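You operate a simulated robot arm through the tools that you are given. There is no shell and no other tool.

You run a simulated robot arm. Do the job below in one go: nothing can be reset, and whatever is moved stays where it is left.

Task
Put things in order on the top of the teal table. At the end: the blue carton from the top of the teal table is on the teal board; the brown dirty cup stands where the white grease card stood; the white grease card stands where the blue carton stood; the white pad is on the small yellow tray; whatever was shut is shut again. Leave all else as you found it, and nothing knocked over.

The check looks at the end state, three seconds after you hand in, the way a careful person would. Anything else that was tipped, shoved, dropped, spilled or broken makes it a failure.

Robot
A 6-joint arm with a two-finger parallel gripper, fixed in place. Base frame: the origin is on the floor under the middle of its stand, x ahead of it, y to its left, z up; the work surface is at about z = 900. Readings come in mm, rad, newtons and seconds.
With the tool pointing down near the work surface it reaches from about 240 to 660 mm from the base axis. Its first joint turns from -1.152 to 1.152 rad. Payload 2.9 kg.
The TCP is the grasp point between the finger pads, 30 mm short of the fingertips. In the tool frame z runs along the fingers and y along their closing line. The gripper opens to 110 mm. The fingers are 20 mm wide and 10 mm thick; the gripper's body (48 by 112 mm) begins 55 mm behind the TCP.
Orientation is told as [roll, pitch, yaw] about the base's x, y, z axes, in that order, counted from this pose: with the fingers straight down and closing along the base's y, the tool's x points along the base's -x, its y along +y and its z along -z.

Tools
- The arm moves only by the tool play_rows. Its argument "plan" is a list of rows, each a list of 7 numbers: the turn, a rotation vector about the base's x, y, z in units of 6 degrees (1.0 is 6 degrees), then the shift along the base's x, y, z in units of 25 mm (1.0 is 25 mm), then the finger opening in mm, from 0 to 110. In form: [[rx, ry, rz, tx, ty, tz, jaw], ...]. A call has 1 to 20 rows; each row shifts and turns the commanded pose from where the row before left it. A call with a number of a shift or a turn outside -1 to 1 is refused whole. A row lasts 0.2 s, in which the tool goes at most 50 mm and 0.15 rad; a call with a longer step from one row to the next is refused whole, and so is a gripper value outside its range. A pose out of reach is approached as far as the arm can. The call stops where the force on the tool passes 40 N (or 10 N more than at its start, if that is more) or the arm is blocked; 0.2 s more then pass. Each finger travels about 108 mm/s and halts on what it meets, pressing with about 27 N; the grip force reading is that of the motor and also rises with nothing between the fingers. The clock runs only during rows and for 0.2 s after the last one: add rows that do not move to give the fingers time. The reply holds the time, the measured pose of the TCP, the force on the tool along the base axes, the opening and the grip force, in the units named above and with some noise, with the torque about the TCP (base axes, N m) and any sound that the robot's microphone picked up.
- Cameras (640 x 400 px; columns grow to the right, rows downward): "scene" is fixed at [87, 436.5, 1394.2]; the picture's right is [-0.69, -0.72, 0.00], its down [-0.34, 0.32, -0.88] and it looks along [0.64, -0.61, -0.47] (base axes); focal length 360 px, centre (320, 200). "wrist" rides on the gripper at [72, 17, -103] in the tool frame; the picture's right is [-0.23, 0.97, 0.00], its down [-0.76, -0.18, -0.62] and it looks along [-0.61, -0.14, 0.78] (tool axes); focal length 222 px, centre (320, 200). There is no depth. A picture from a camera that has moved, and an enlarged one, comes with that camera's place and axes in the base frame and with its lens.
- camera(camera): a new picture of that camera. No time passes.
- enlarge(camera, box): a new picture of the part [left, top, right, bottom] of that camera's present view, enlarged. No time passes.
- hand_in(): hands the job in; it is judged then, once.

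Places have to be worked out from the pictures, the camera data and where the tool is seen. Open the gripper and draw the arm clear of the work before you hand the job in, unless the task says otherwise.

The tools are called after "Call:" as a command line: name --pt "numbers of a row" for each row, then --argument value for the rest, lists and objects as JSON in quotes. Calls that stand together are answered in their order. play_rows: Moves the arm, as the interface text tells. Its arguments: {"type":"object","properties":{"plan":{"type":"array","items":{"type":"array","items":{"type":"number"}}}},"required":["plan"]} The other tools are called the same way: camera (camera) takes a picture; enlarge (camera, box) takes an enlarged picture of a part of a camera's view; hand_in () hands the job in.

At the start:

```text
time_s: 0.0
position: [472.7, 71.2, 1125.9]
ee_rot: [0.0, 0.0, 0.001]
wrist_force: [-0.1, -0.1, 0.1]
moment: [-0.01, -0.02, 0.01]
finger_gap: 110.2
finger_force: 0.0
```

scene: 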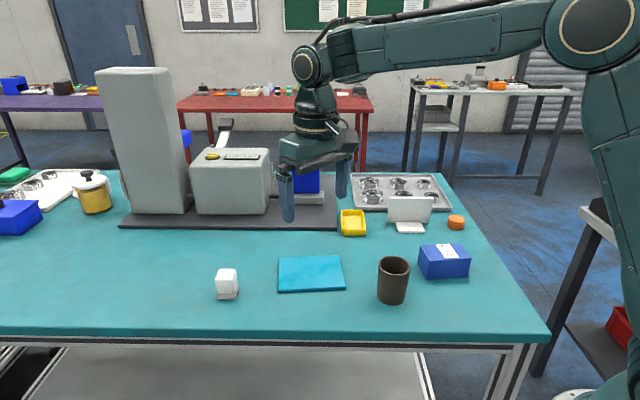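
wrist: 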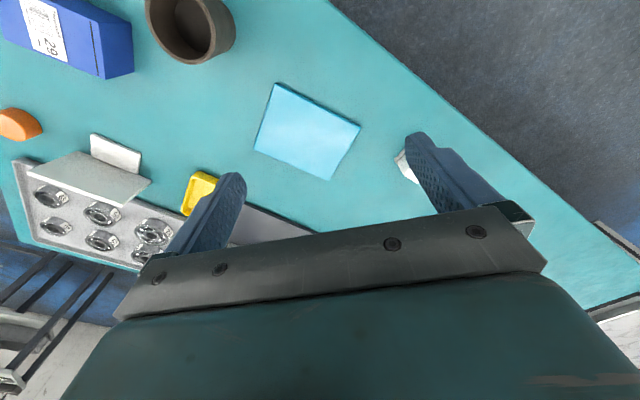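

I start by looking more closely at both views to identify every item before moving anything.

Call:
enlarge --camera "scene" --box '[180, 160, 500, 360]'

Call:
enlarge --camera "scene" --box '[330, 160, 490, 260]'

Call:
enlarge --camera "scene" --box '[0, 60, 340, 260]'

Call:
enlarge --camera "wrist" --box '[0, 0, 440, 275]'

```text
2.00 times, centred on (340, 260) of scene
camera zoom: at [87.0, 436.5, 1394.2], right [-0.69, -0.72, 0.0], down [-0.34, 0.32, -0.88], along [0.64, -0.61, -0.47], focal length 720 px, centre (280, 80)
```

zoom: 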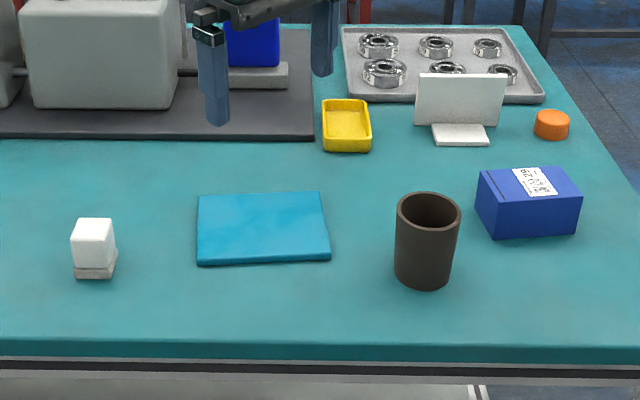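

```text
4.00 times, centred on (410, 210) of scene
camera zoom: at [87.0, 436.5, 1394.2], right [-0.69, -0.72, 0.0], down [-0.34, 0.32, -0.88], along [0.64, -0.61, -0.47], focal length 1441 px, centre (-40, 160)
```

zoom: 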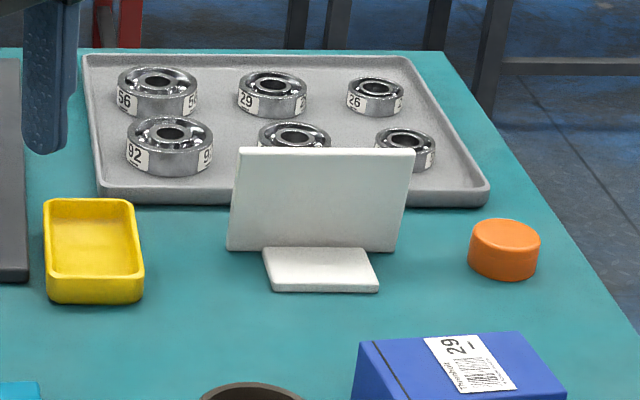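

```text
1.88 times, centred on (170, 160) of scene
camera zoom: at [87.0, 436.5, 1394.2], right [-0.69, -0.72, 0.0], down [-0.34, 0.32, -0.88], along [0.64, -0.61, -0.47], focal length 678 px, centre (602, 275)
```

zoom: 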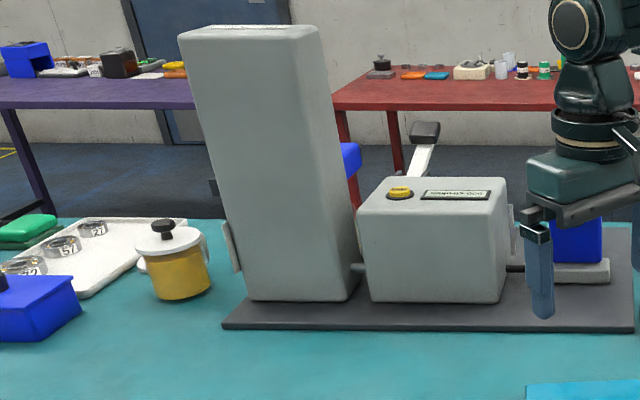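

```text
1.45 times, centred on (220, 138) of wrist
camera zoom: at [402.0, 88.7, 1229.0], right [0.23, 0.97, 0.0], down [0.76, -0.18, 0.62], along [0.61, -0.14, -0.78], focal length 323 px, centre (466, 291)
```

zoom: 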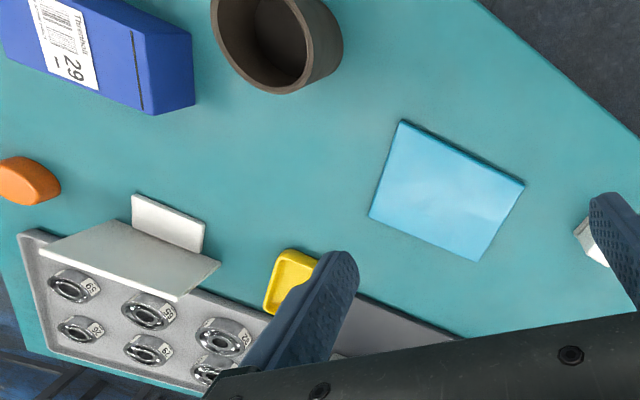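

Call:
enlarge --camera "scene" --box '[187, 250, 267, 300]'

Call:
enlarge --camera "scene" --box '[0, 140, 160, 240]'

Call:
enlarge --camera "scene" --box '[180, 110, 340, 210]'

Call:
enlarge --camera "wrist" --box '[380, 110, 540, 210]'

```text
8.00 times, centred on (227, 275) of scene
camera zoom: at [87.0, 436.5, 1394.2], right [-0.69, -0.72, 0.0], down [-0.34, 0.32, -0.88], along [0.64, -0.61, -0.47], focal length 2881 px, centre (1064, -400)
```

zoom: 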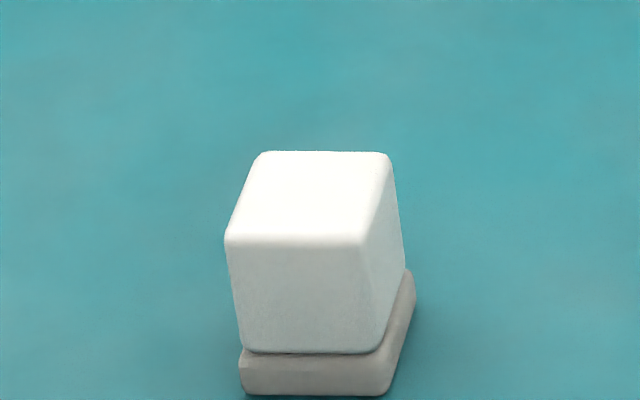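

```text
4.00 times, centred on (80, 190) of scene
camera zoom: at [87.0, 436.5, 1394.2], right [-0.69, -0.72, 0.0], down [-0.34, 0.32, -0.88], along [0.64, -0.61, -0.47], focal length 1441 px, centre (1280, 240)
```

zoom: 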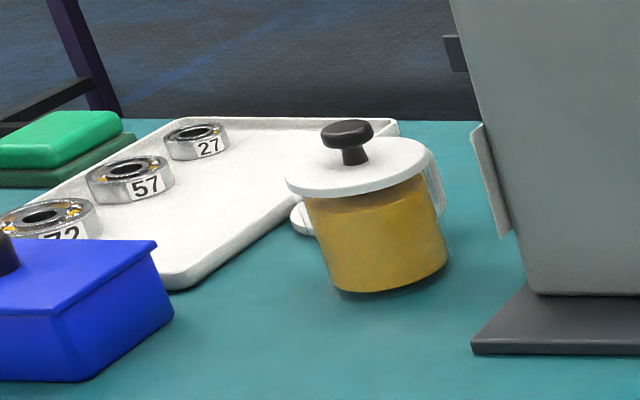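

```text
4.00 times, centred on (260, 160) of scene
camera zoom: at [87.0, 436.5, 1394.2], right [-0.69, -0.72, 0.0], down [-0.34, 0.32, -0.88], along [0.64, -0.61, -0.47], focal length 1441 px, centre (560, 360)
```

zoom: 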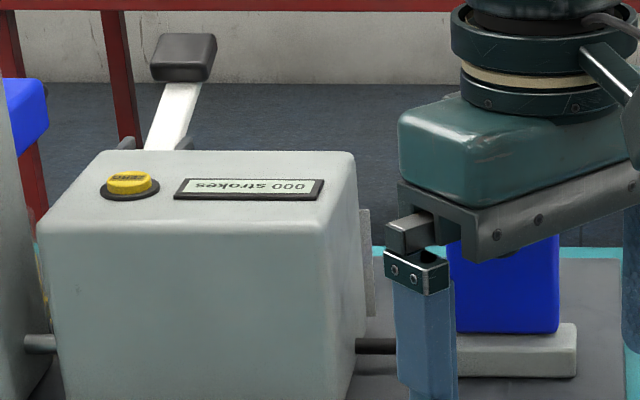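

```text
4.00 times, centred on (460, 160) of wrist
camera zoom: at [402.0, 88.7, 1229.0], right [0.23, 0.97, 0.0], down [0.76, -0.18, 0.62], along [0.61, -0.14, -0.78], focal length 888 px, centre (-240, 360)
```

zoom: 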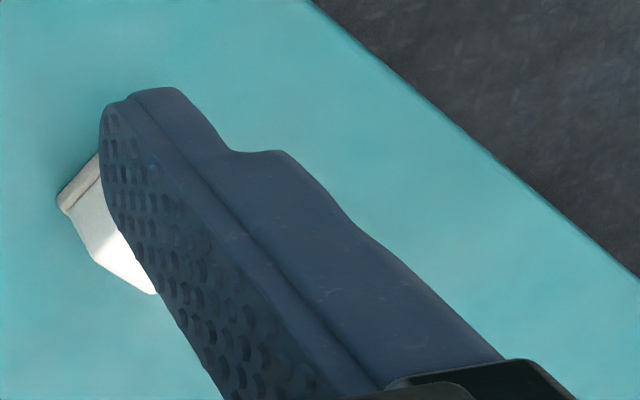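

The white block near the front edge looks like the pad, and the carton, cup, card, tray and board are all visible. I'll raise the arm and draw it back to get an unobstructed view of everything before choosing grasps.

Call:
play_rows --pt "0 0 0 -0.8 0 0.8 110" --pt "0 0 0 -0.8 0 0.8 110" --pt "0 0 0 -0.8 0 0.8 110" --pt "0 0 0 -0.8 0 0.8 110" --pt "0 0 0 -0.8 0 0.5 110" --pt "0 0 0 -0.8 0 0.5 110"

Call:
camera --camera "scene"

Call:
camera --camera "wrist"

```text
time_s: 1.4
position: [352.2, 74.2, 1232.8]
ee_rot: [0.001, 0.0, 0.0]
wrist_force: [0.0, -0.7, -0.3]
moment: [-0.03, 0.03, -0.01]
finger_gap: 109.9
finger_force: 0.1
```

```text
taken
```

scene: 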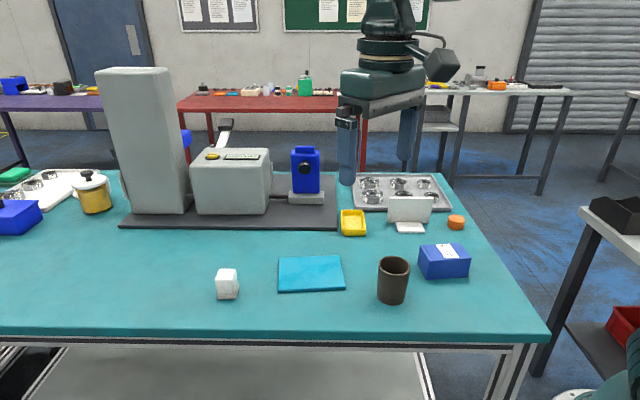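

```text
taken
camera wrist: at [281.0, 90.2, 1335.9], right [0.23, 0.97, 0.0], down [0.76, -0.18, 0.62], along [0.61, -0.14, -0.78], focal length 222 px, centre (320, 200)
```

wrist: 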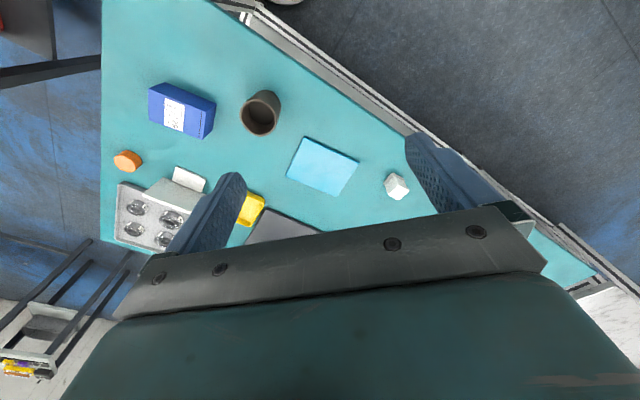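

Call:
enlarge --camera "wrist" --box '[100, 60, 292, 180]'

Call:
enlarge --camera "wrist" --box '[100, 140, 292, 260]'

Call:
enlarge --camera "wrist" --box '[260, 110, 452, 230]'

Call:
enlarge --camera "scene" --box '[270, 140, 480, 271]'

```text
3.33 times, centred on (196, 120) of wrist
camera zoom: at [281.0, 90.2, 1335.9], right [0.23, 0.97, 0.0], down [0.76, -0.18, 0.62], along [0.61, -0.14, -0.78], focal length 740 px, centre (733, 467)
```

zoom: 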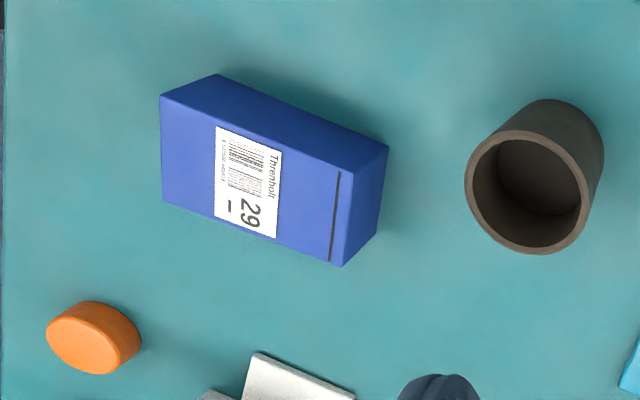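

```text
3.33 times, centred on (196, 200) of wrist
camera zoom: at [281.0, 90.2, 1335.9], right [0.23, 0.97, 0.0], down [0.76, -0.18, 0.62], along [0.61, -0.14, -0.78], focal length 740 px, centre (733, 200)
```

zoom: 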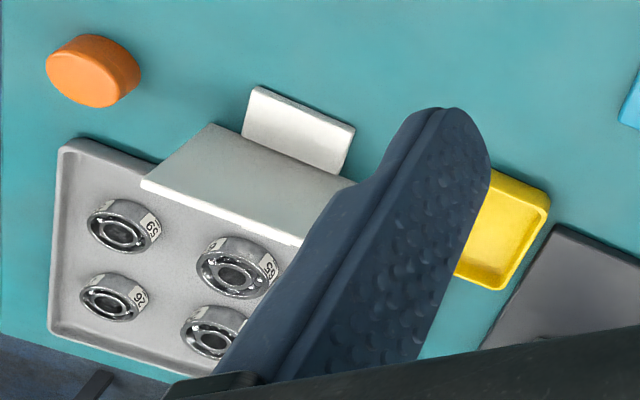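

```text
3.33 times, centred on (356, 170) of wrist
camera zoom: at [281.0, 90.2, 1335.9], right [0.23, 0.97, 0.0], down [0.76, -0.18, 0.62], along [0.61, -0.14, -0.78], focal length 740 px, centre (200, 300)
```

zoom: 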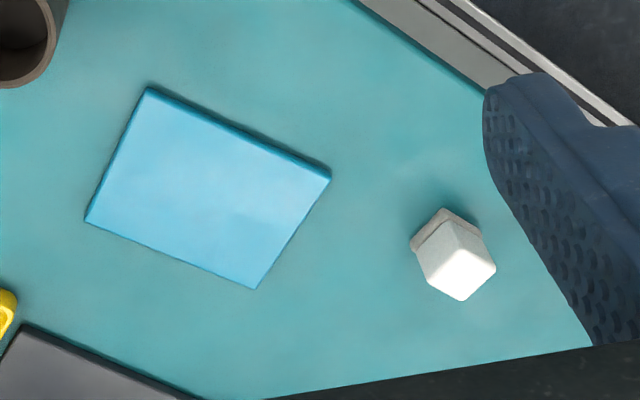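

```text
3.05 times, centred on (375, 206) of scene
camera zoom: at [87.0, 436.5, 1394.2], right [-0.69, -0.72, 0.0], down [-0.34, 0.32, -0.88], along [0.64, -0.61, -0.47], focal length 1098 px, centre (152, 183)
```

zoom: 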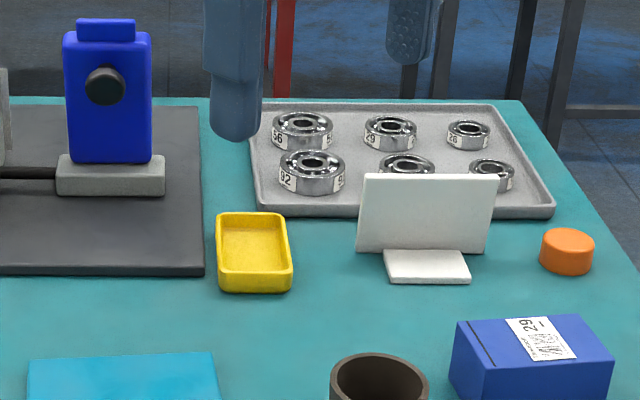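

Everything agrees between the two views: carton centre ≈ (348,-174), about 89×53×40 mm with its long axis at ~52°; cup at (372,-26); card plate at (510,-284); tray (603,-172); pad (605,192); board (537,34). I move above the carton with the jaws turned to close on its short side.

Call:
play_rows --pt "0 0 0.87 0 -0.98 -0.6 110" --pt "0 0 0.87 0 -0.98 -0.6 110" --pt "0 0 0.87 0 -0.98 -0.6 110" --pt "0 0 0.87 0 -0.98 -0.6 110" --pt "0 0 0.87 0 -0.98 -0.6 110" --pt "0 0 0.87 0 -0.98 -0.6 110" --pt "0 0 0.87 0 -0.98 -0.6 110" --pt "0 0 0.87 0 -0.98 -0.6 110" --pt "0 0 0.87 0 -0.98 -0.6 110" --pt "0 0 0.87 -0.2 -0.98 -0.6 110" --pt "0 0 0 0 0 0 110"

Call:
camera --camera "wrist"

Call:
camera --camera "scene"

```text
time_s: 3.8
position: [346.5, -174.0, 1079.3]
ee_rot: [0.001, 0.0, 0.913]
wrist_force: [1.0, 0.0, 0.4]
moment: [0.01, 0.02, -0.03]
finger_gap: 110.2
finger_force: 0.1
```

```text
taken
camera wrist: at [290.2, -221.1, 1183.1], right [-0.63, 0.78, 0.0], down [0.61, 0.49, 0.62], along [0.48, 0.39, -0.78], focal length 222 px, centre (320, 200)
```

wrist: 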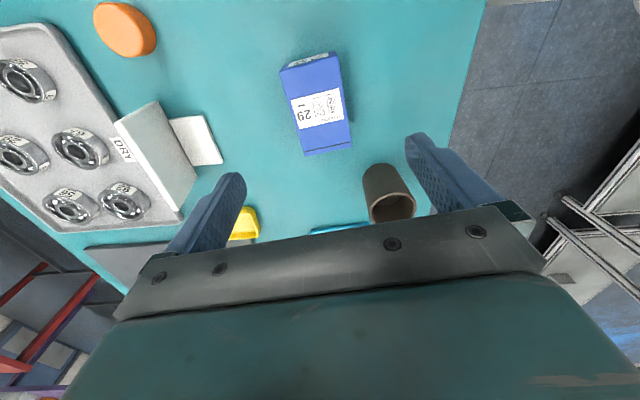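

```text
taken
```

scene: 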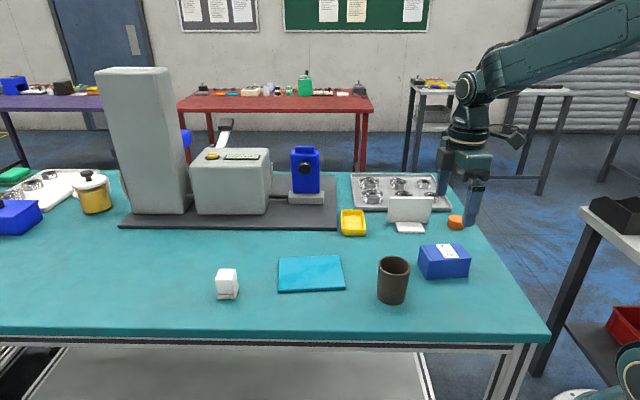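

The wrist view now looks almost straight onto the carton. I enlarge it to refine its corners before lowering.

Call:
enlarge --camera "wrist" --box '[240, 30, 400, 130]'

Call:
enlarge --camera "wrist" --box '[240, 90, 400, 190]'

Call:
enlarge --camera "wrist" --box '[60, 80, 260, 205]'

```text
4.00 times, centred on (320, 80) of wrist
camera zoom: at [290.2, -221.1, 1183.1], right [-0.63, 0.78, 0.0], down [0.61, 0.49, 0.62], along [0.48, 0.39, -0.78], focal length 888 px, centre (320, 680)
```

zoom: 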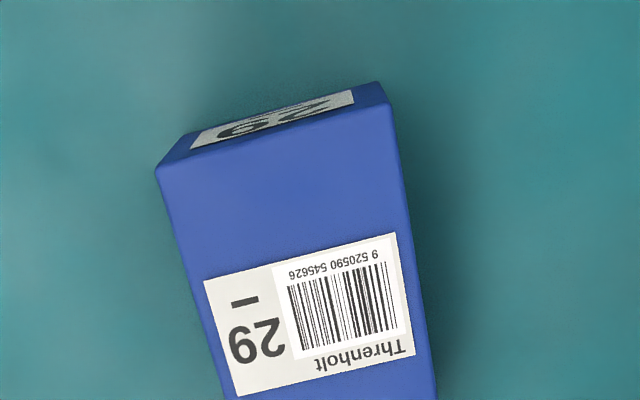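

```text
4.00 times, centred on (320, 140) of wrist
camera zoom: at [290.2, -221.1, 1183.1], right [-0.63, 0.78, 0.0], down [0.61, 0.49, 0.62], along [0.48, 0.39, -0.78], focal length 888 px, centre (320, 440)
```

zoom: 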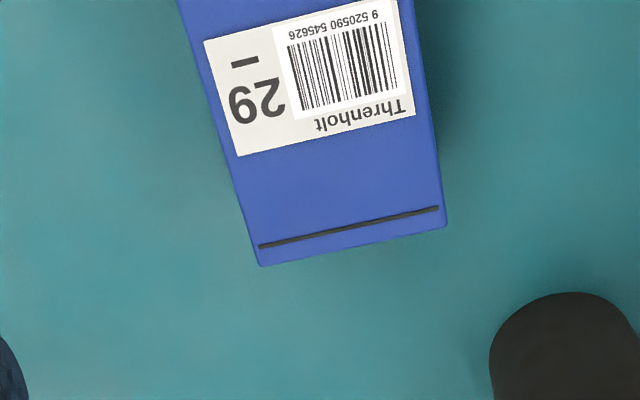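

```text
3.20 times, centred on (160, 142) of wrist
camera zoom: at [290.2, -221.1, 1183.1], right [-0.63, 0.78, 0.0], down [0.61, 0.49, 0.62], along [0.48, 0.39, -0.78], focal length 711 px, centre (832, 384)
```

zoom: 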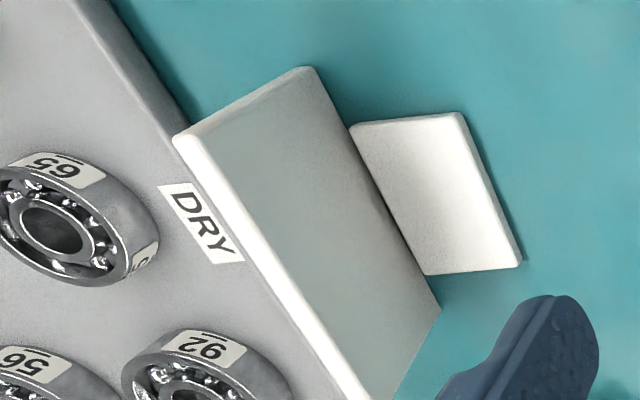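

Carton refined: centre (348.4,-174.6), yaw 52.4°, matching the gripper's turn. I lower straight down with the jaws wide open to put the fingertips a few mm above the table.

Call:
play_rows --pt "0 0 0 0.08 -0.02 -1 110" --pt "0 0 0 0 0 -1 110" --pt "0 0 0 0 0 -1 110" --pt "0 0 0 0 0 -1 110" --pt "0 0 0 0 0 -1 110" --pt "0 0 0 0 0 -0.7 110" --pt "0 0 0 0 0 0 110"

Call:
camera --camera "wrist"

Call:
enlarge --camera "scene" --box '[340, 180, 500, 280]'

```text
time_s: 5.4
position: [350.6, -174.6, 937.3]
ee_rot: [0.0, 0.0, 0.912]
wrist_force: [0.2, 0.1, -0.5]
moment: [0.0, 0.02, -0.02]
finger_gap: 110.1
finger_force: 0.0
```

```text
taken
camera wrist: at [293.8, -221.3, 1040.2], right [-0.63, 0.78, 0.0], down [0.61, 0.49, 0.62], along [0.48, 0.39, -0.78], focal length 222 px, centre (320, 200)
```

wrist: 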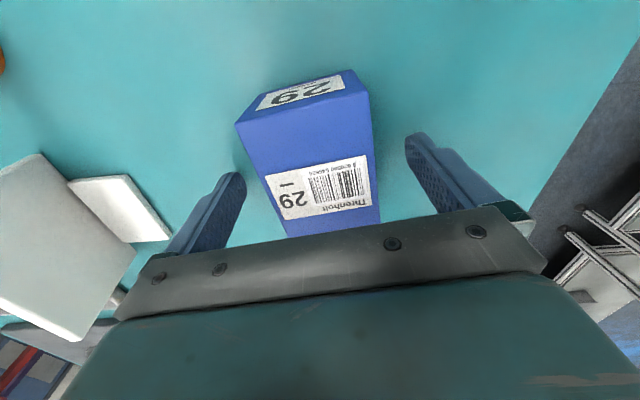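

```text
4.00 times, centred on (420, 230) of scene
camera zoom: at [87.0, 436.5, 1394.2], right [-0.69, -0.72, 0.0], down [-0.34, 0.32, -0.88], along [0.64, -0.61, -0.47], focal length 1441 px, centre (-80, 80)
```

zoom: 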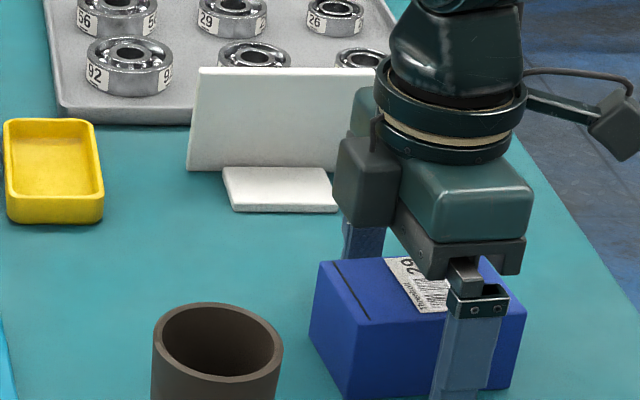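

The fingers straddle the carton evenly and touch nothing. I close on it and hold for a moment.

Call:
play_rows --pt "0 0 0 0 0 0 80" --pt "0 0 0 0 0 0 60" --pt "0 0 0 0 0 0 40" --pt "0 0 0 0 0 0 40" --pt "0 0 0 0 0 0 40"

```text
time_s: 6.6
position: [351.8, -175.0, 937.3]
ee_rot: [-0.001, 0.0, 0.911]
wrist_force: [-0.2, -0.7, -0.3]
moment: [0.0, 0.05, -0.01]
finger_gap: 55.9
finger_force: 27.2
```

Gripped firmly at 55.9 mm wide. I lift straight up, carry it high past the cup to over the board centre (≈535,36), and turn it 2° to match the board's edges.

Call:
play_rows --pt "0 0 0 0 0 0.4 40" --pt "0 0 0 0 0 0.8 40" --pt "0 0 0 0 0 1 40" --pt "0 0 0 0 0 1 40" --pt "0 0 0 0 0 1 40" --pt "0 0 0 0 0 0.8 40" --pt "0 0 0 0.4 0.45 0 40" --pt "0 0 -0.1 0.77 0.885 0 40" --pt "0 0 -0.1 0.77 0.885 0 40" --pt "0 0 -0.1 0.77 0.885 0 40" --pt "0 0 0 0.77 0.885 0 40" --pt "0 0 0 0.77 0.885 0 40" --pt "0 0 0 0.77 0.885 0 40" --pt "0 0 0 0.77 0.885 0 40" --pt "0 0 0 0.77 0.885 0 40" --pt "0 0 0 0.77 0.885 0 40" --pt "0 0 0 0 0 0 40"

Call:
camera --camera "wrist"

Call:
camera --camera "scene"

```text
time_s: 10.2
position: [535.1, 36.2, 1063.7]
ee_rot: [-0.001, 0.001, 0.879]
wrist_force: [0.1, 0.4, -1.6]
moment: [0.03, -0.01, 0.0]
finger_gap: 55.7
finger_force: 27.3
```

```text
taken
camera wrist: at [476.6, -8.8, 1165.1], right [-0.61, 0.8, 0.0], down [0.62, 0.47, 0.62], along [0.5, 0.38, -0.78], focal length 222 px, centre (320, 200)
```

wrist: 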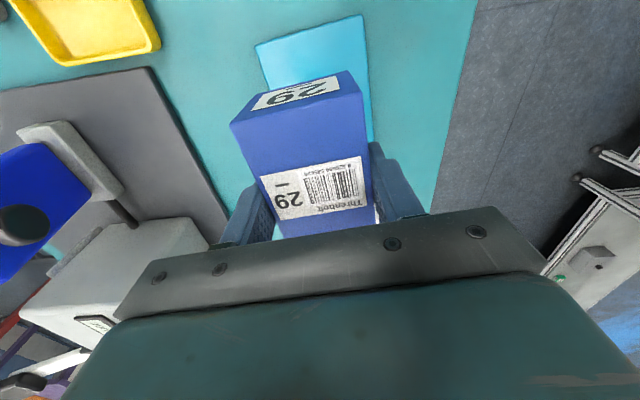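

```text
taken
```

scene: 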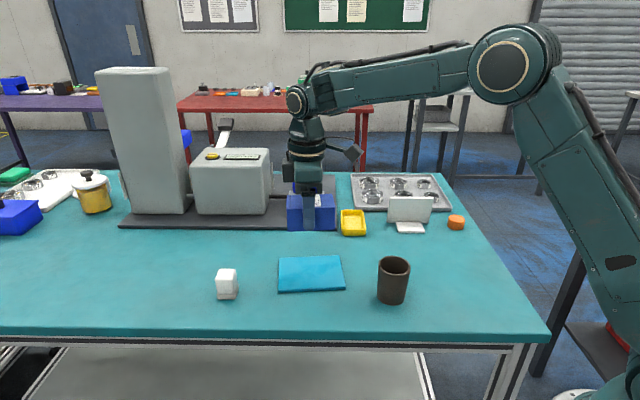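

The carton hangs level over the board (about 0.15 kg). I lower it to just above the board and then ease it down in small steps until contact.

Call:
play_rows --pt "0 0 0 0 0 -0.8 40" --pt "0 0 0 0 0 -1 40" --pt "0 0 0 0 0 -1 40" --pt "0 0 0 0 0 -0.9 40" --pt "0 0 0 0 0 -0.6 40" --pt "0 0 0 0 0 -0.2 40" --pt "0 0 0 0 0 0 40"

Call:
enlarge --camera "scene" --box '[250, 200, 378, 310]'

```text
time_s: 11.8
position: [533.0, 35.4, 950.6]
ee_rot: [0.0, 0.001, 0.881]
wrist_force: [0.0, 0.6, -2.9]
moment: [-0.02, -0.01, 0.04]
finger_gap: 55.9
finger_force: 26.7
```

```text
3.64 times, centred on (314, 255) of scene
camera zoom: at [87.1, 436.5, 1394.2], right [-0.69, -0.72, 0.0], down [-0.34, 0.32, -0.88], along [0.64, -0.61, -0.47], focal length 1310 px, centre (342, 0)
```

zoom: 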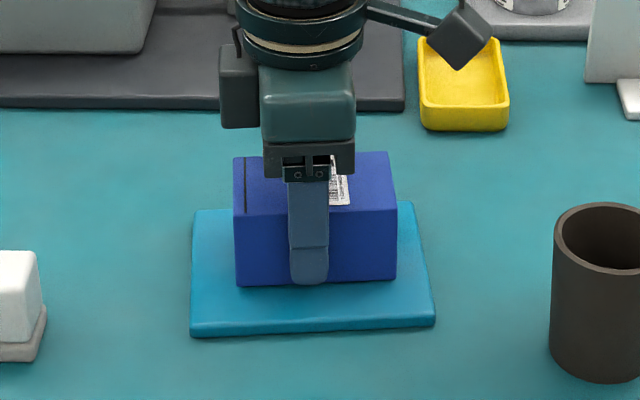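

Call:
play_rows --pt "0 0 0 0 0 -0.08 40" --pt "0 0 0 0 0 -0.08 40" --pt "0 0 0 0 0 0 40"

```text
time_s: 12.6
position: [533.0, 36.0, 947.7]
ee_rot: [-0.002, 0.0, 0.879]
wrist_force: [-3.9, 0.0, 9.0]
moment: [-0.1, 0.29, -0.08]
finger_gap: 55.6
finger_force: 27.5
```

Contact with the board (+9 N upward). I ease off a hair and open the jaws, then rise straight up.

Call:
play_rows --pt "0 0 0 0 0 0.03 45" --pt "0 0 0 0 0 0 60" --pt "0 0 0 0 0 0 75" --pt "0 0 0 0 0 0 85" --pt "0 0 0 0 0 0 85"

Call:
camera --camera "wrist"

```text
time_s: 13.8
position: [533.8, 35.6, 947.5]
ee_rot: [0.0, -0.001, 0.88]
wrist_force: [-0.9, -0.1, -0.5]
moment: [0.02, 0.0, -0.02]
finger_gap: 84.8
finger_force: 0.1
```

```text
taken
camera wrist: at [474.9, -9.0, 1050.4], right [-0.61, 0.8, 0.0], down [0.62, 0.47, 0.62], along [0.5, 0.38, -0.78], focal length 222 px, centre (320, 200)
```

wrist: 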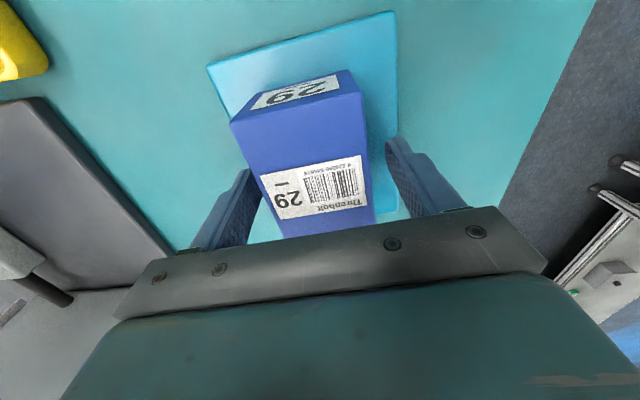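

Carton released upright on the board. I rise clear and travel to above the card (≈510,-287), turning to yaw 45.6° so the jaws close across its plate.

Call:
play_rows --pt "0 0 0 0 0 0.5 85" --pt "0 0 0 0 0 1 85" --pt "0 0 0 0 0 1 85" --pt "0 0 0 0 0 1 85" --pt "0 0 0 0 0 1 85" --pt "0 0 0 0 0 1 85" --pt "0 0 -0.06 -0.07 -1 0 75" --pt "0 0 -0.06 -0.07 -1 0 60" --pt "0 0 -0.06 -0.07 -1 0 60" --pt "0 0 -0.06 -0.07 -1 0 60" --pt "0 0 -0.06 -0.07 -1 0 60" --pt "0 0 -0.06 -0.07 -1 0 60" --pt "0 0 -0.06 -0.07 -1 0 60" --pt "0 0 -0.06 -0.07 -1 0 60" --pt "0 0 -0.06 -0.07 -1 0 60" --pt "0 0 -0.06 -0.07 -1 0 60" --pt "0 0 -0.06 -0.07 -1 0 60" --pt "0 0 -0.06 -0.07 -1 0 60" --pt "0 0 -0.06 -0.1 -0.9 0 60" --pt "0 0 0 0 0 0 60"

Call:
camera --camera "wrist"

Call:
camera --camera "scene"

```text
time_s: 18.0
position: [510.5, -287.4, 1084.4]
ee_rot: [0.001, 0.001, 0.797]
wrist_force: [0.0, 0.0, -0.1]
moment: [0.01, 0.01, 0.03]
finger_gap: 60.0
finger_force: 0.0
```

```text
taken
camera wrist: at [449.1, -326.4, 1187.8], right [-0.54, 0.84, 0.0], down [0.66, 0.42, 0.62], along [0.53, 0.34, -0.78], focal length 222 px, centre (320, 200)
```

wrist: 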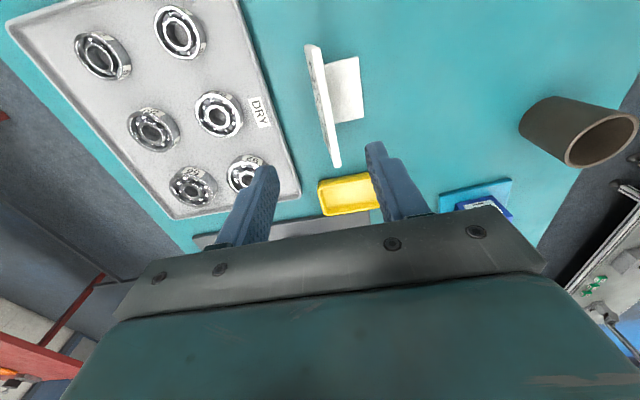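

```text
taken
```

scene: 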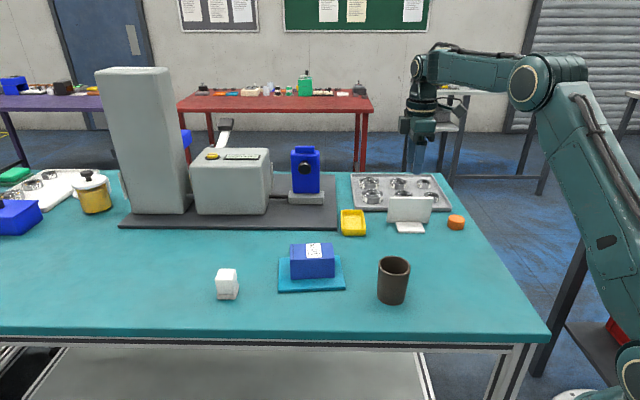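

Call:
enlarge --camera "wrist" --box '[240, 30, 432, 150]'

Call:
enlarge --camera "wrist" --box '[260, 90, 420, 190]'

Call:
enlarge --camera "scene" --box '[270, 230, 366, 300]'

```text
3.33 times, centred on (336, 90) of wrist
camera zoom: at [449.1, -326.4, 1187.8], right [-0.54, 0.84, 0.0], down [0.66, 0.42, 0.62], along [0.53, 0.34, -0.78], focal length 740 px, centre (267, 567)
```

zoom: 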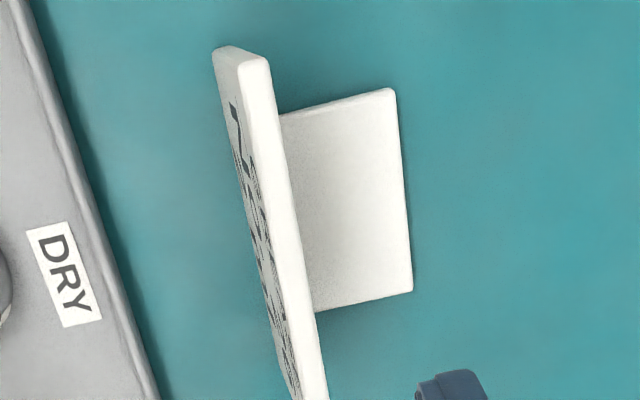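

```text
4.00 times, centred on (340, 140) of wrist
camera zoom: at [449.1, -326.4, 1187.8], right [-0.54, 0.84, 0.0], down [0.66, 0.42, 0.62], along [0.53, 0.34, -0.78], focal length 888 px, centre (240, 440)
```

zoom: 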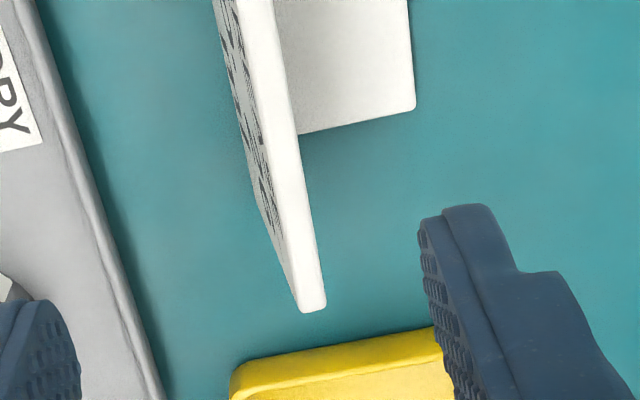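

```text
5.71 times, centred on (318, 265) of scene
camera zoom: at [87.0, 436.5, 1394.2], right [-0.69, -0.72, 0.0], down [-0.34, 0.32, -0.88], along [0.64, -0.61, -0.47], focal length 2058 px, centre (331, -171)
```

zoom: 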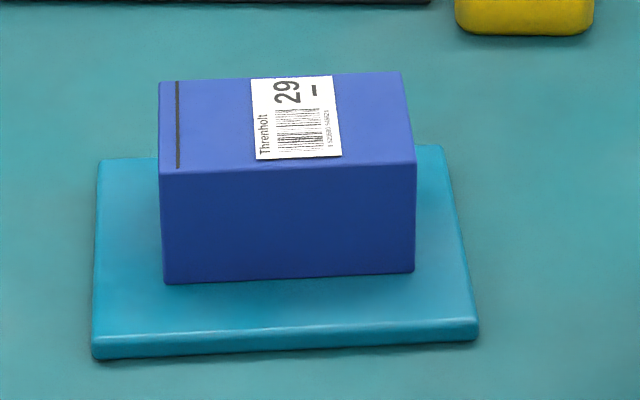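

The card is seen almost edge-on: the plate is ~8 mm thick, ~73 mm tall, and leans about 8° toward its foot (bottom centre ≈ (511,-288), top ≈ (505,-279)). I tilt the gripper by 8° to match and come closer for a check view.

Call:
play_rows --pt "-0.314 -0.314 0 -0.17 0.19 -0.4 60" --pt "-0.314 -0.314 0 -0.17 0.19 -0.6 60" --pt "-0.314 -0.314 0 -0.16 0.19 -0.77 60" --pt "0 0 0 0 0 0 60"

Call:
camera --camera "wrist"

Call:
enlarge --camera "scene" --box '[350, 140, 478, 240]'

```text
time_s: 19.0
position: [498.8, -271.8, 1040.2]
ee_rot: [-0.139, 0.001, 0.797]
wrist_force: [0.1, 0.0, -0.3]
moment: [0.0, 0.01, 0.02]
finger_gap: 60.3
finger_force: 0.1
```

```text
taken
camera wrist: at [425.4, -300.6, 1141.2], right [-0.53, 0.84, -0.14], down [0.6, 0.48, 0.64], along [0.6, 0.26, -0.76], focal length 222 px, centre (320, 200)
```

wrist: 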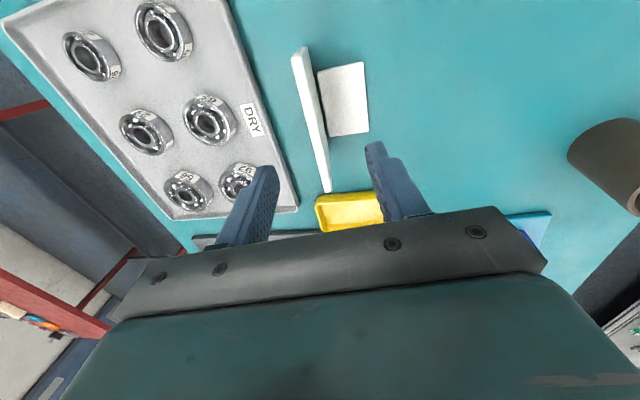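

```text
4.00 times, centred on (414, 190) of scene
camera zoom: at [87.0, 436.5, 1394.2], right [-0.69, -0.72, 0.0], down [-0.34, 0.32, -0.88], along [0.64, -0.61, -0.47], focal length 1441 px, centre (-56, 240)
```

zoom: 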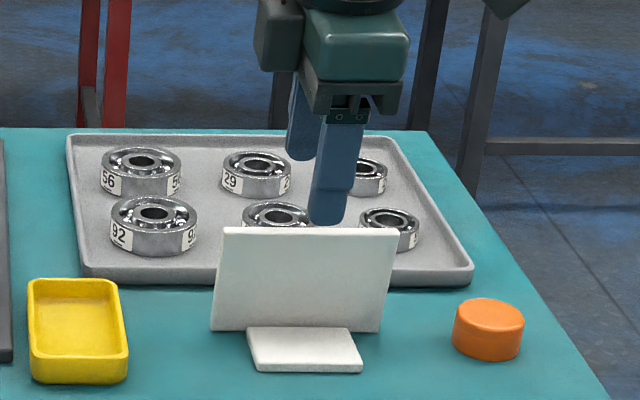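

Call:
enlarge --camera "wrist" --box '[220, 30, 444, 170]'

Call:
enlarge --camera "wrist" --box '[220, 110, 444, 250]'

```text
2.86 times, centred on (332, 100) of wrist
camera zoom: at [425.4, -300.6, 1141.2], right [-0.53, 0.84, -0.14], down [0.6, 0.48, 0.64], along [0.6, 0.26, -0.76], focal length 635 px, centre (286, 486)
```

zoom: 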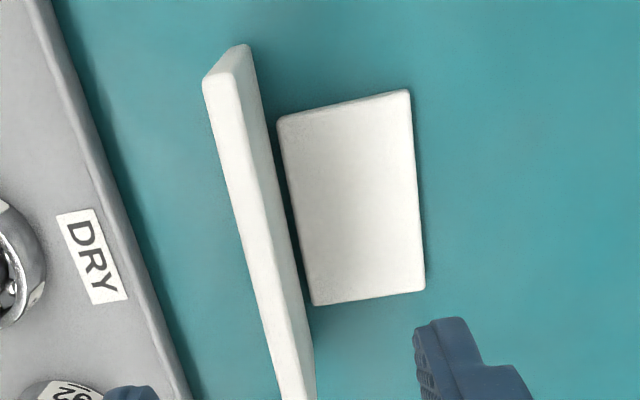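

```text
2.86 times, centred on (332, 180) of wrist
camera zoom: at [425.4, -300.6, 1141.2], right [-0.53, 0.84, -0.14], down [0.6, 0.48, 0.64], along [0.6, 0.26, -0.76], focal length 635 px, centre (286, 257)
```

zoom: 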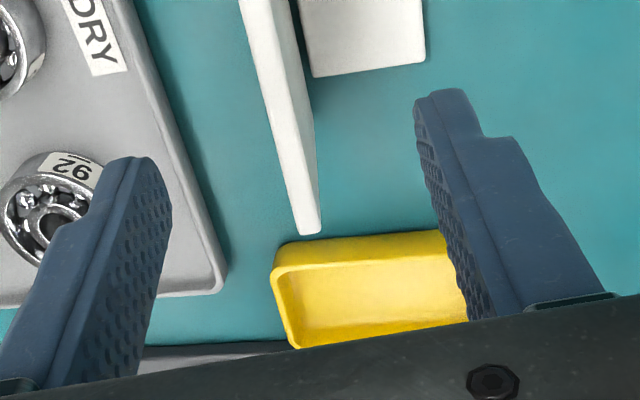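

There's a dark line between the plate and the foot slab; I need to know whether they are one object before lifting, so I enlarge that seam.

Call:
enlarge --camera "wrist" --box '[285, 40, 381, 100]'

Call:
enlarge --camera "wrist" --box '[285, 95, 381, 155]'

Call:
enlarge --camera "scene" --box '[374, 185, 454, 240]'

```text
6.67 times, centred on (333, 70) of wrist
camera zoom: at [425.4, -300.6, 1141.2], right [-0.53, 0.84, -0.14], down [0.6, 0.48, 0.64], along [0.6, 0.26, -0.76], focal length 1481 px, centre (233, 1067)
```

zoom: 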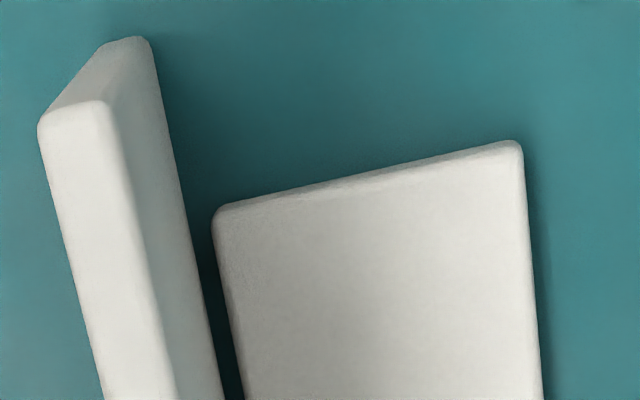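

```text
6.67 times, centred on (333, 125) of wrist
camera zoom: at [425.4, -300.6, 1141.2], right [-0.53, 0.84, -0.14], down [0.6, 0.48, 0.64], along [0.6, 0.26, -0.76], focal length 1481 px, centre (233, 700)
```

zoom: 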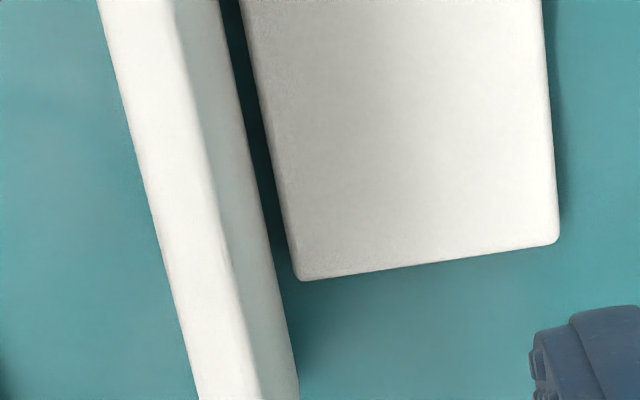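

```text
7.27 times, centred on (414, 212) of scene
camera zoom: at [87.0, 436.5, 1394.2], right [-0.69, -0.72, 0.0], down [-0.34, 0.32, -0.88], along [0.64, -0.61, -0.47], focal length 2619 px, centre (-364, 109)
```

zoom: 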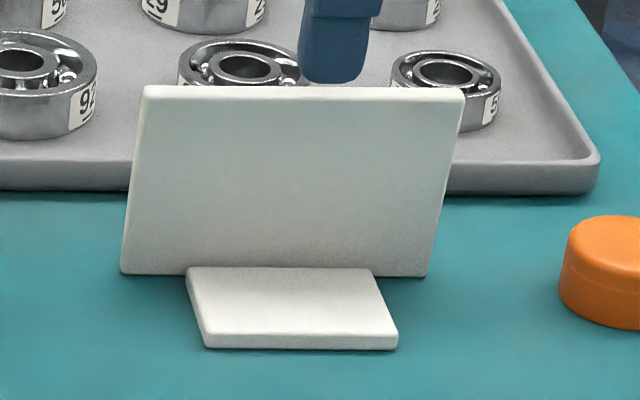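

The plate leans yet stands clear of the slab, so the two must be one rigid stand. I descend along the plate's own lean, fingertips staying above the foot slab, then check before closing.

Call:
play_rows --pt "0 0 0 0.08 -0.104 -0.86 60" --pt "0 0 0 0.08 -0.104 -0.86 60" --pt "0 0 0 0.08 -0.104 -0.86 60" --pt "0 0 0 0.08 -0.104 -0.86 60" --pt "0 0 0 0 0 0 60"

Call:
camera --camera "wrist"

Call:
enlarge --camera "scene" --box '[350, 140, 478, 240]'

```text
time_s: 20.2
position: [503.2, -280.6, 957.1]
ee_rot: [-0.14, 0.0, 0.798]
wrist_force: [-0.4, 0.4, 0.5]
moment: [-0.02, 0.0, 0.0]
finger_gap: 59.9
finger_force: 0.0
```

```text
taken
camera wrist: at [431.2, -310.7, 1057.4], right [-0.53, 0.84, -0.14], down [0.6, 0.48, 0.64], along [0.6, 0.26, -0.76], focal length 222 px, centre (320, 200)
```

wrist: 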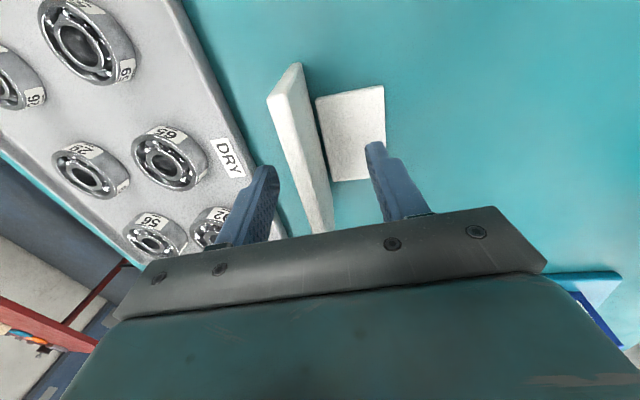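

```text
4.00 times, centred on (414, 190) of scene
camera zoom: at [87.0, 436.5, 1394.2], right [-0.69, -0.72, 0.0], down [-0.34, 0.32, -0.88], along [0.64, -0.61, -0.47], focal length 1441 px, centre (-56, 240)
```

zoom: 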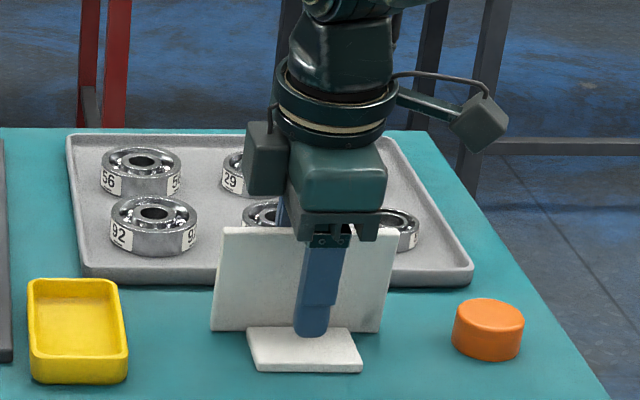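

The fingers straddle the plate with the front tip clear of the foot. I close gently.

Call:
play_rows --pt "0 0 0 0 0 0 40" --pt "0 0 0 0 0 0 25" --pt "0 0 0 0 0 0 14" --pt "0 0 0 0 0 0 7" --pt "0 0 0 0 0 0 2" --pt "0 0 0 0 0 0 2"

Call:
camera --camera "wrist"

Call:
enlarge --camera "scene" --box '[350, 140, 478, 240]'

```text
time_s: 21.6
position: [503.0, -281.3, 957.8]
ee_rot: [-0.139, 0.002, 0.8]
wrist_force: [-0.3, -1.1, 0.4]
moment: [-0.06, 0.01, 0.01]
finger_gap: 7.5
finger_force: 27.0
```

```text
taken
camera wrist: at [431.2, -310.7, 1057.8], right [-0.53, 0.84, -0.14], down [0.6, 0.48, 0.64], along [0.6, 0.26, -0.76], focal length 222 px, centre (320, 200)
```

wrist: 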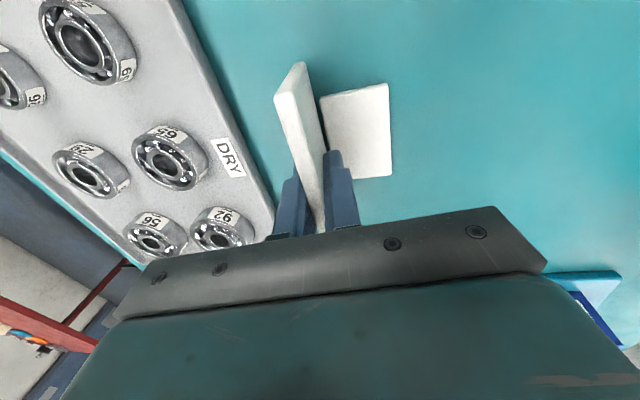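

```text
4.00 times, centred on (414, 190) of scene
camera zoom: at [87.0, 436.5, 1394.2], right [-0.69, -0.72, 0.0], down [-0.34, 0.32, -0.88], along [0.64, -0.61, -0.47], focal length 1441 px, centre (-56, 240)
```

zoom: 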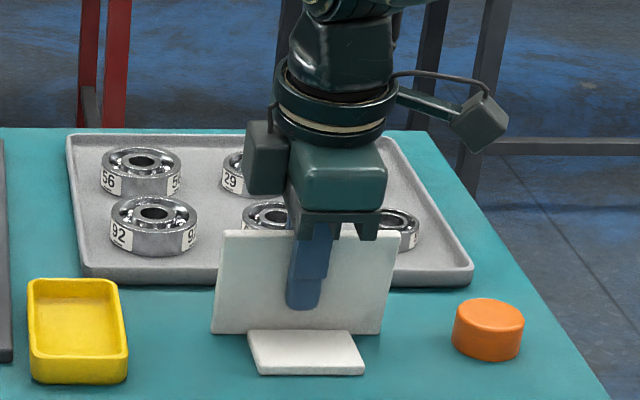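

The plate and foot shifted together by ~3 mm, confirming one rigid piece. I lift it slowly a little and check.

Call:
play_rows --pt "0 0 0 0 0 0.3 2" --pt "0 0 0 0 0 0.5 2" --pt "0 0 0 0 0 0.8 2" --pt "0 0 0 0 0 0.8 2" --pt "0 0 0 0 0 0.8 2" --pt "0 0 0 0 0 0 2"

Call:
camera --camera "wrist"

Call:
enlarge --camera "scene" --box '[334, 120, 494, 245]'

```text
time_s: 23.0
position: [504.4, -283.8, 1036.9]
ee_rot: [-0.14, 0.003, 0.799]
wrist_force: [-0.4, 0.3, -1.0]
moment: [0.03, 0.01, -0.01]
finger_gap: 7.2
finger_force: 27.3
```

```text
taken
camera wrist: at [431.7, -311.6, 1136.7], right [-0.53, 0.84, -0.14], down [0.6, 0.48, 0.64], along [0.6, 0.26, -0.76], focal length 222 px, centre (320, 200)
```

wrist: 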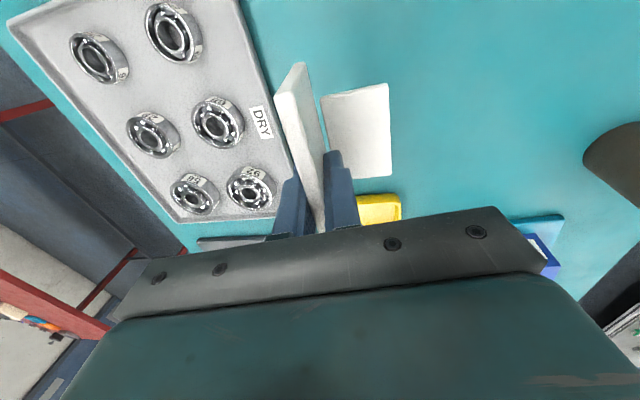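

```text
3.20 times, centred on (414, 182) of scene
camera zoom: at [87.0, 436.5, 1394.2], right [-0.69, -0.72, 0.0], down [-0.34, 0.32, -0.88], along [0.64, -0.61, -0.47], focal length 1152 px, centre (19, 256)
```

zoom: 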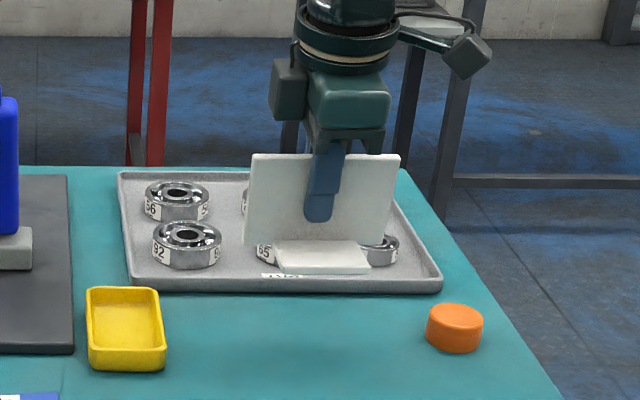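

The whole card stand came up together and stays level. I carry it to the carton's old place (ref. point over (348,-174)) and stop 20 mm above the table.

Call:
play_rows --pt "0 0 0 -0.4 0.27 0 2" --pt "0 0 0 -0.8 0.54 0 2" --pt "0 0 0 -0.8 0.54 0 2" --pt "0 0 0 -0.8 0.54 0 2" --pt "0 0 0 -0.8 0.54 0 2" --pt "0 0 0 -0.8 0.54 0 2" --pt "0 0 0 -0.8 0.54 0 2" --pt "0 0 0 -0.5 0.35 0 2" --pt "0 0 0 -0.28 0.2 0 2" --pt "0 0 0 0 0 -0.7 2" --pt "0 0 0 0 0 -0.9 2" --pt "0 0 0 0 0 -0.7 2" --pt "0 0 0 0 0 0 2"

Call:
camera --camera "wrist"

Call:
camera --camera "scene"

```text
time_s: 25.8
position: [356.6, -181.9, 977.1]
ee_rot: [-0.139, 0.002, 0.798]
wrist_force: [-0.2, 0.2, -0.6]
moment: [0.02, -0.02, 0.0]
finger_gap: 7.3
finger_force: 27.4
```

```text
taken
camera wrist: at [285.0, -211.4, 1077.7], right [-0.53, 0.84, -0.14], down [0.6, 0.48, 0.64], along [0.6, 0.26, -0.76], focal length 222 px, centre (320, 200)
```

wrist: 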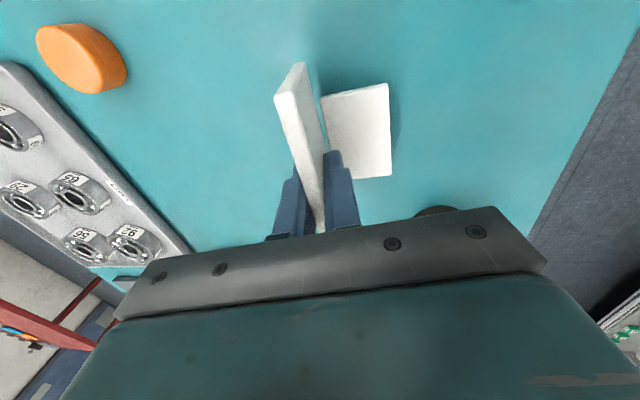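

```text
taken
```

scene: 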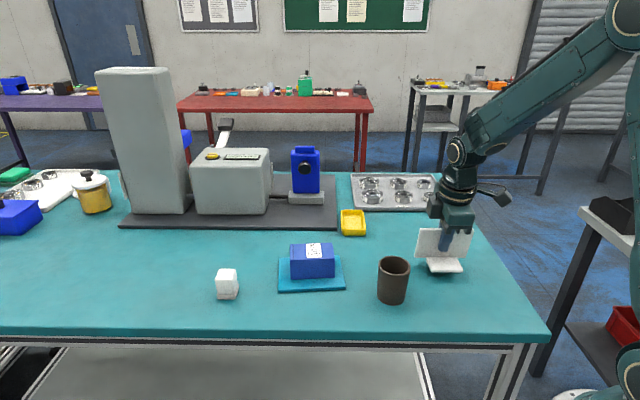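

Call:
play_rows --pt "0 0 0 0 0 -0.35 2" --pt "0 0 0 0 0 -0.25 2" --pt "0 0 0 0 0 -0.06 2" --pt "0 0 0 0 0 0 2"

Call:
enlarge --camera "scene" --box '[374, 200, 502, 300]'

```text
time_s: 26.8
position: [357.3, -180.3, 961.7]
ee_rot: [-0.14, 0.002, 0.799]
wrist_force: [1.3, 0.4, -0.6]
moment: [0.02, 0.0, 0.0]
finger_gap: 7.5
finger_force: 27.3
```

```text
4.00 times, centred on (438, 250) of scene
camera zoom: at [87.0, 436.5, 1394.2], right [-0.69, -0.72, 0.0], down [-0.34, 0.32, -0.88], along [0.64, -0.61, -0.47], focal length 1441 px, centre (-152, 0)
```

zoom: 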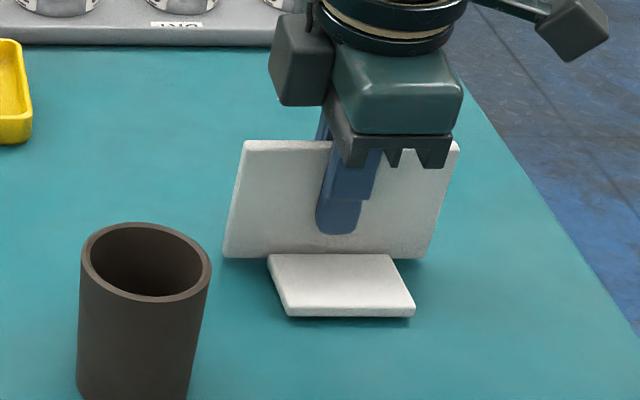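

The card hovers ~4 mm above the table. I ease it down in small steps until I feel contact.

Call:
play_rows --pt "0 0 0 0 0 -0.06 2" --pt "0 0 0 0 0 -0.05 2" --pt "0 0 0 0 0 0 2"

```text
time_s: 27.6
position: [355.6, -181.5, 958.5]
ee_rot: [-0.139, 0.001, 0.796]
wrist_force: [-0.4, 0.8, -0.7]
moment: [0.02, 0.0, 0.0]
finger_gap: 7.2
finger_force: 27.0
```

Call:
play_rows --pt "0 0 0 0 0 -0.04 2" --pt "0 0 0 0 0 0 2"

```text
time_s: 28.2
position: [355.3, -181.6, 958.0]
ee_rot: [-0.14, 0.002, 0.798]
wrist_force: [-0.7, 0.0, 5.1]
moment: [0.02, 0.13, 0.02]
finger_gap: 7.6
finger_force: 27.0
```

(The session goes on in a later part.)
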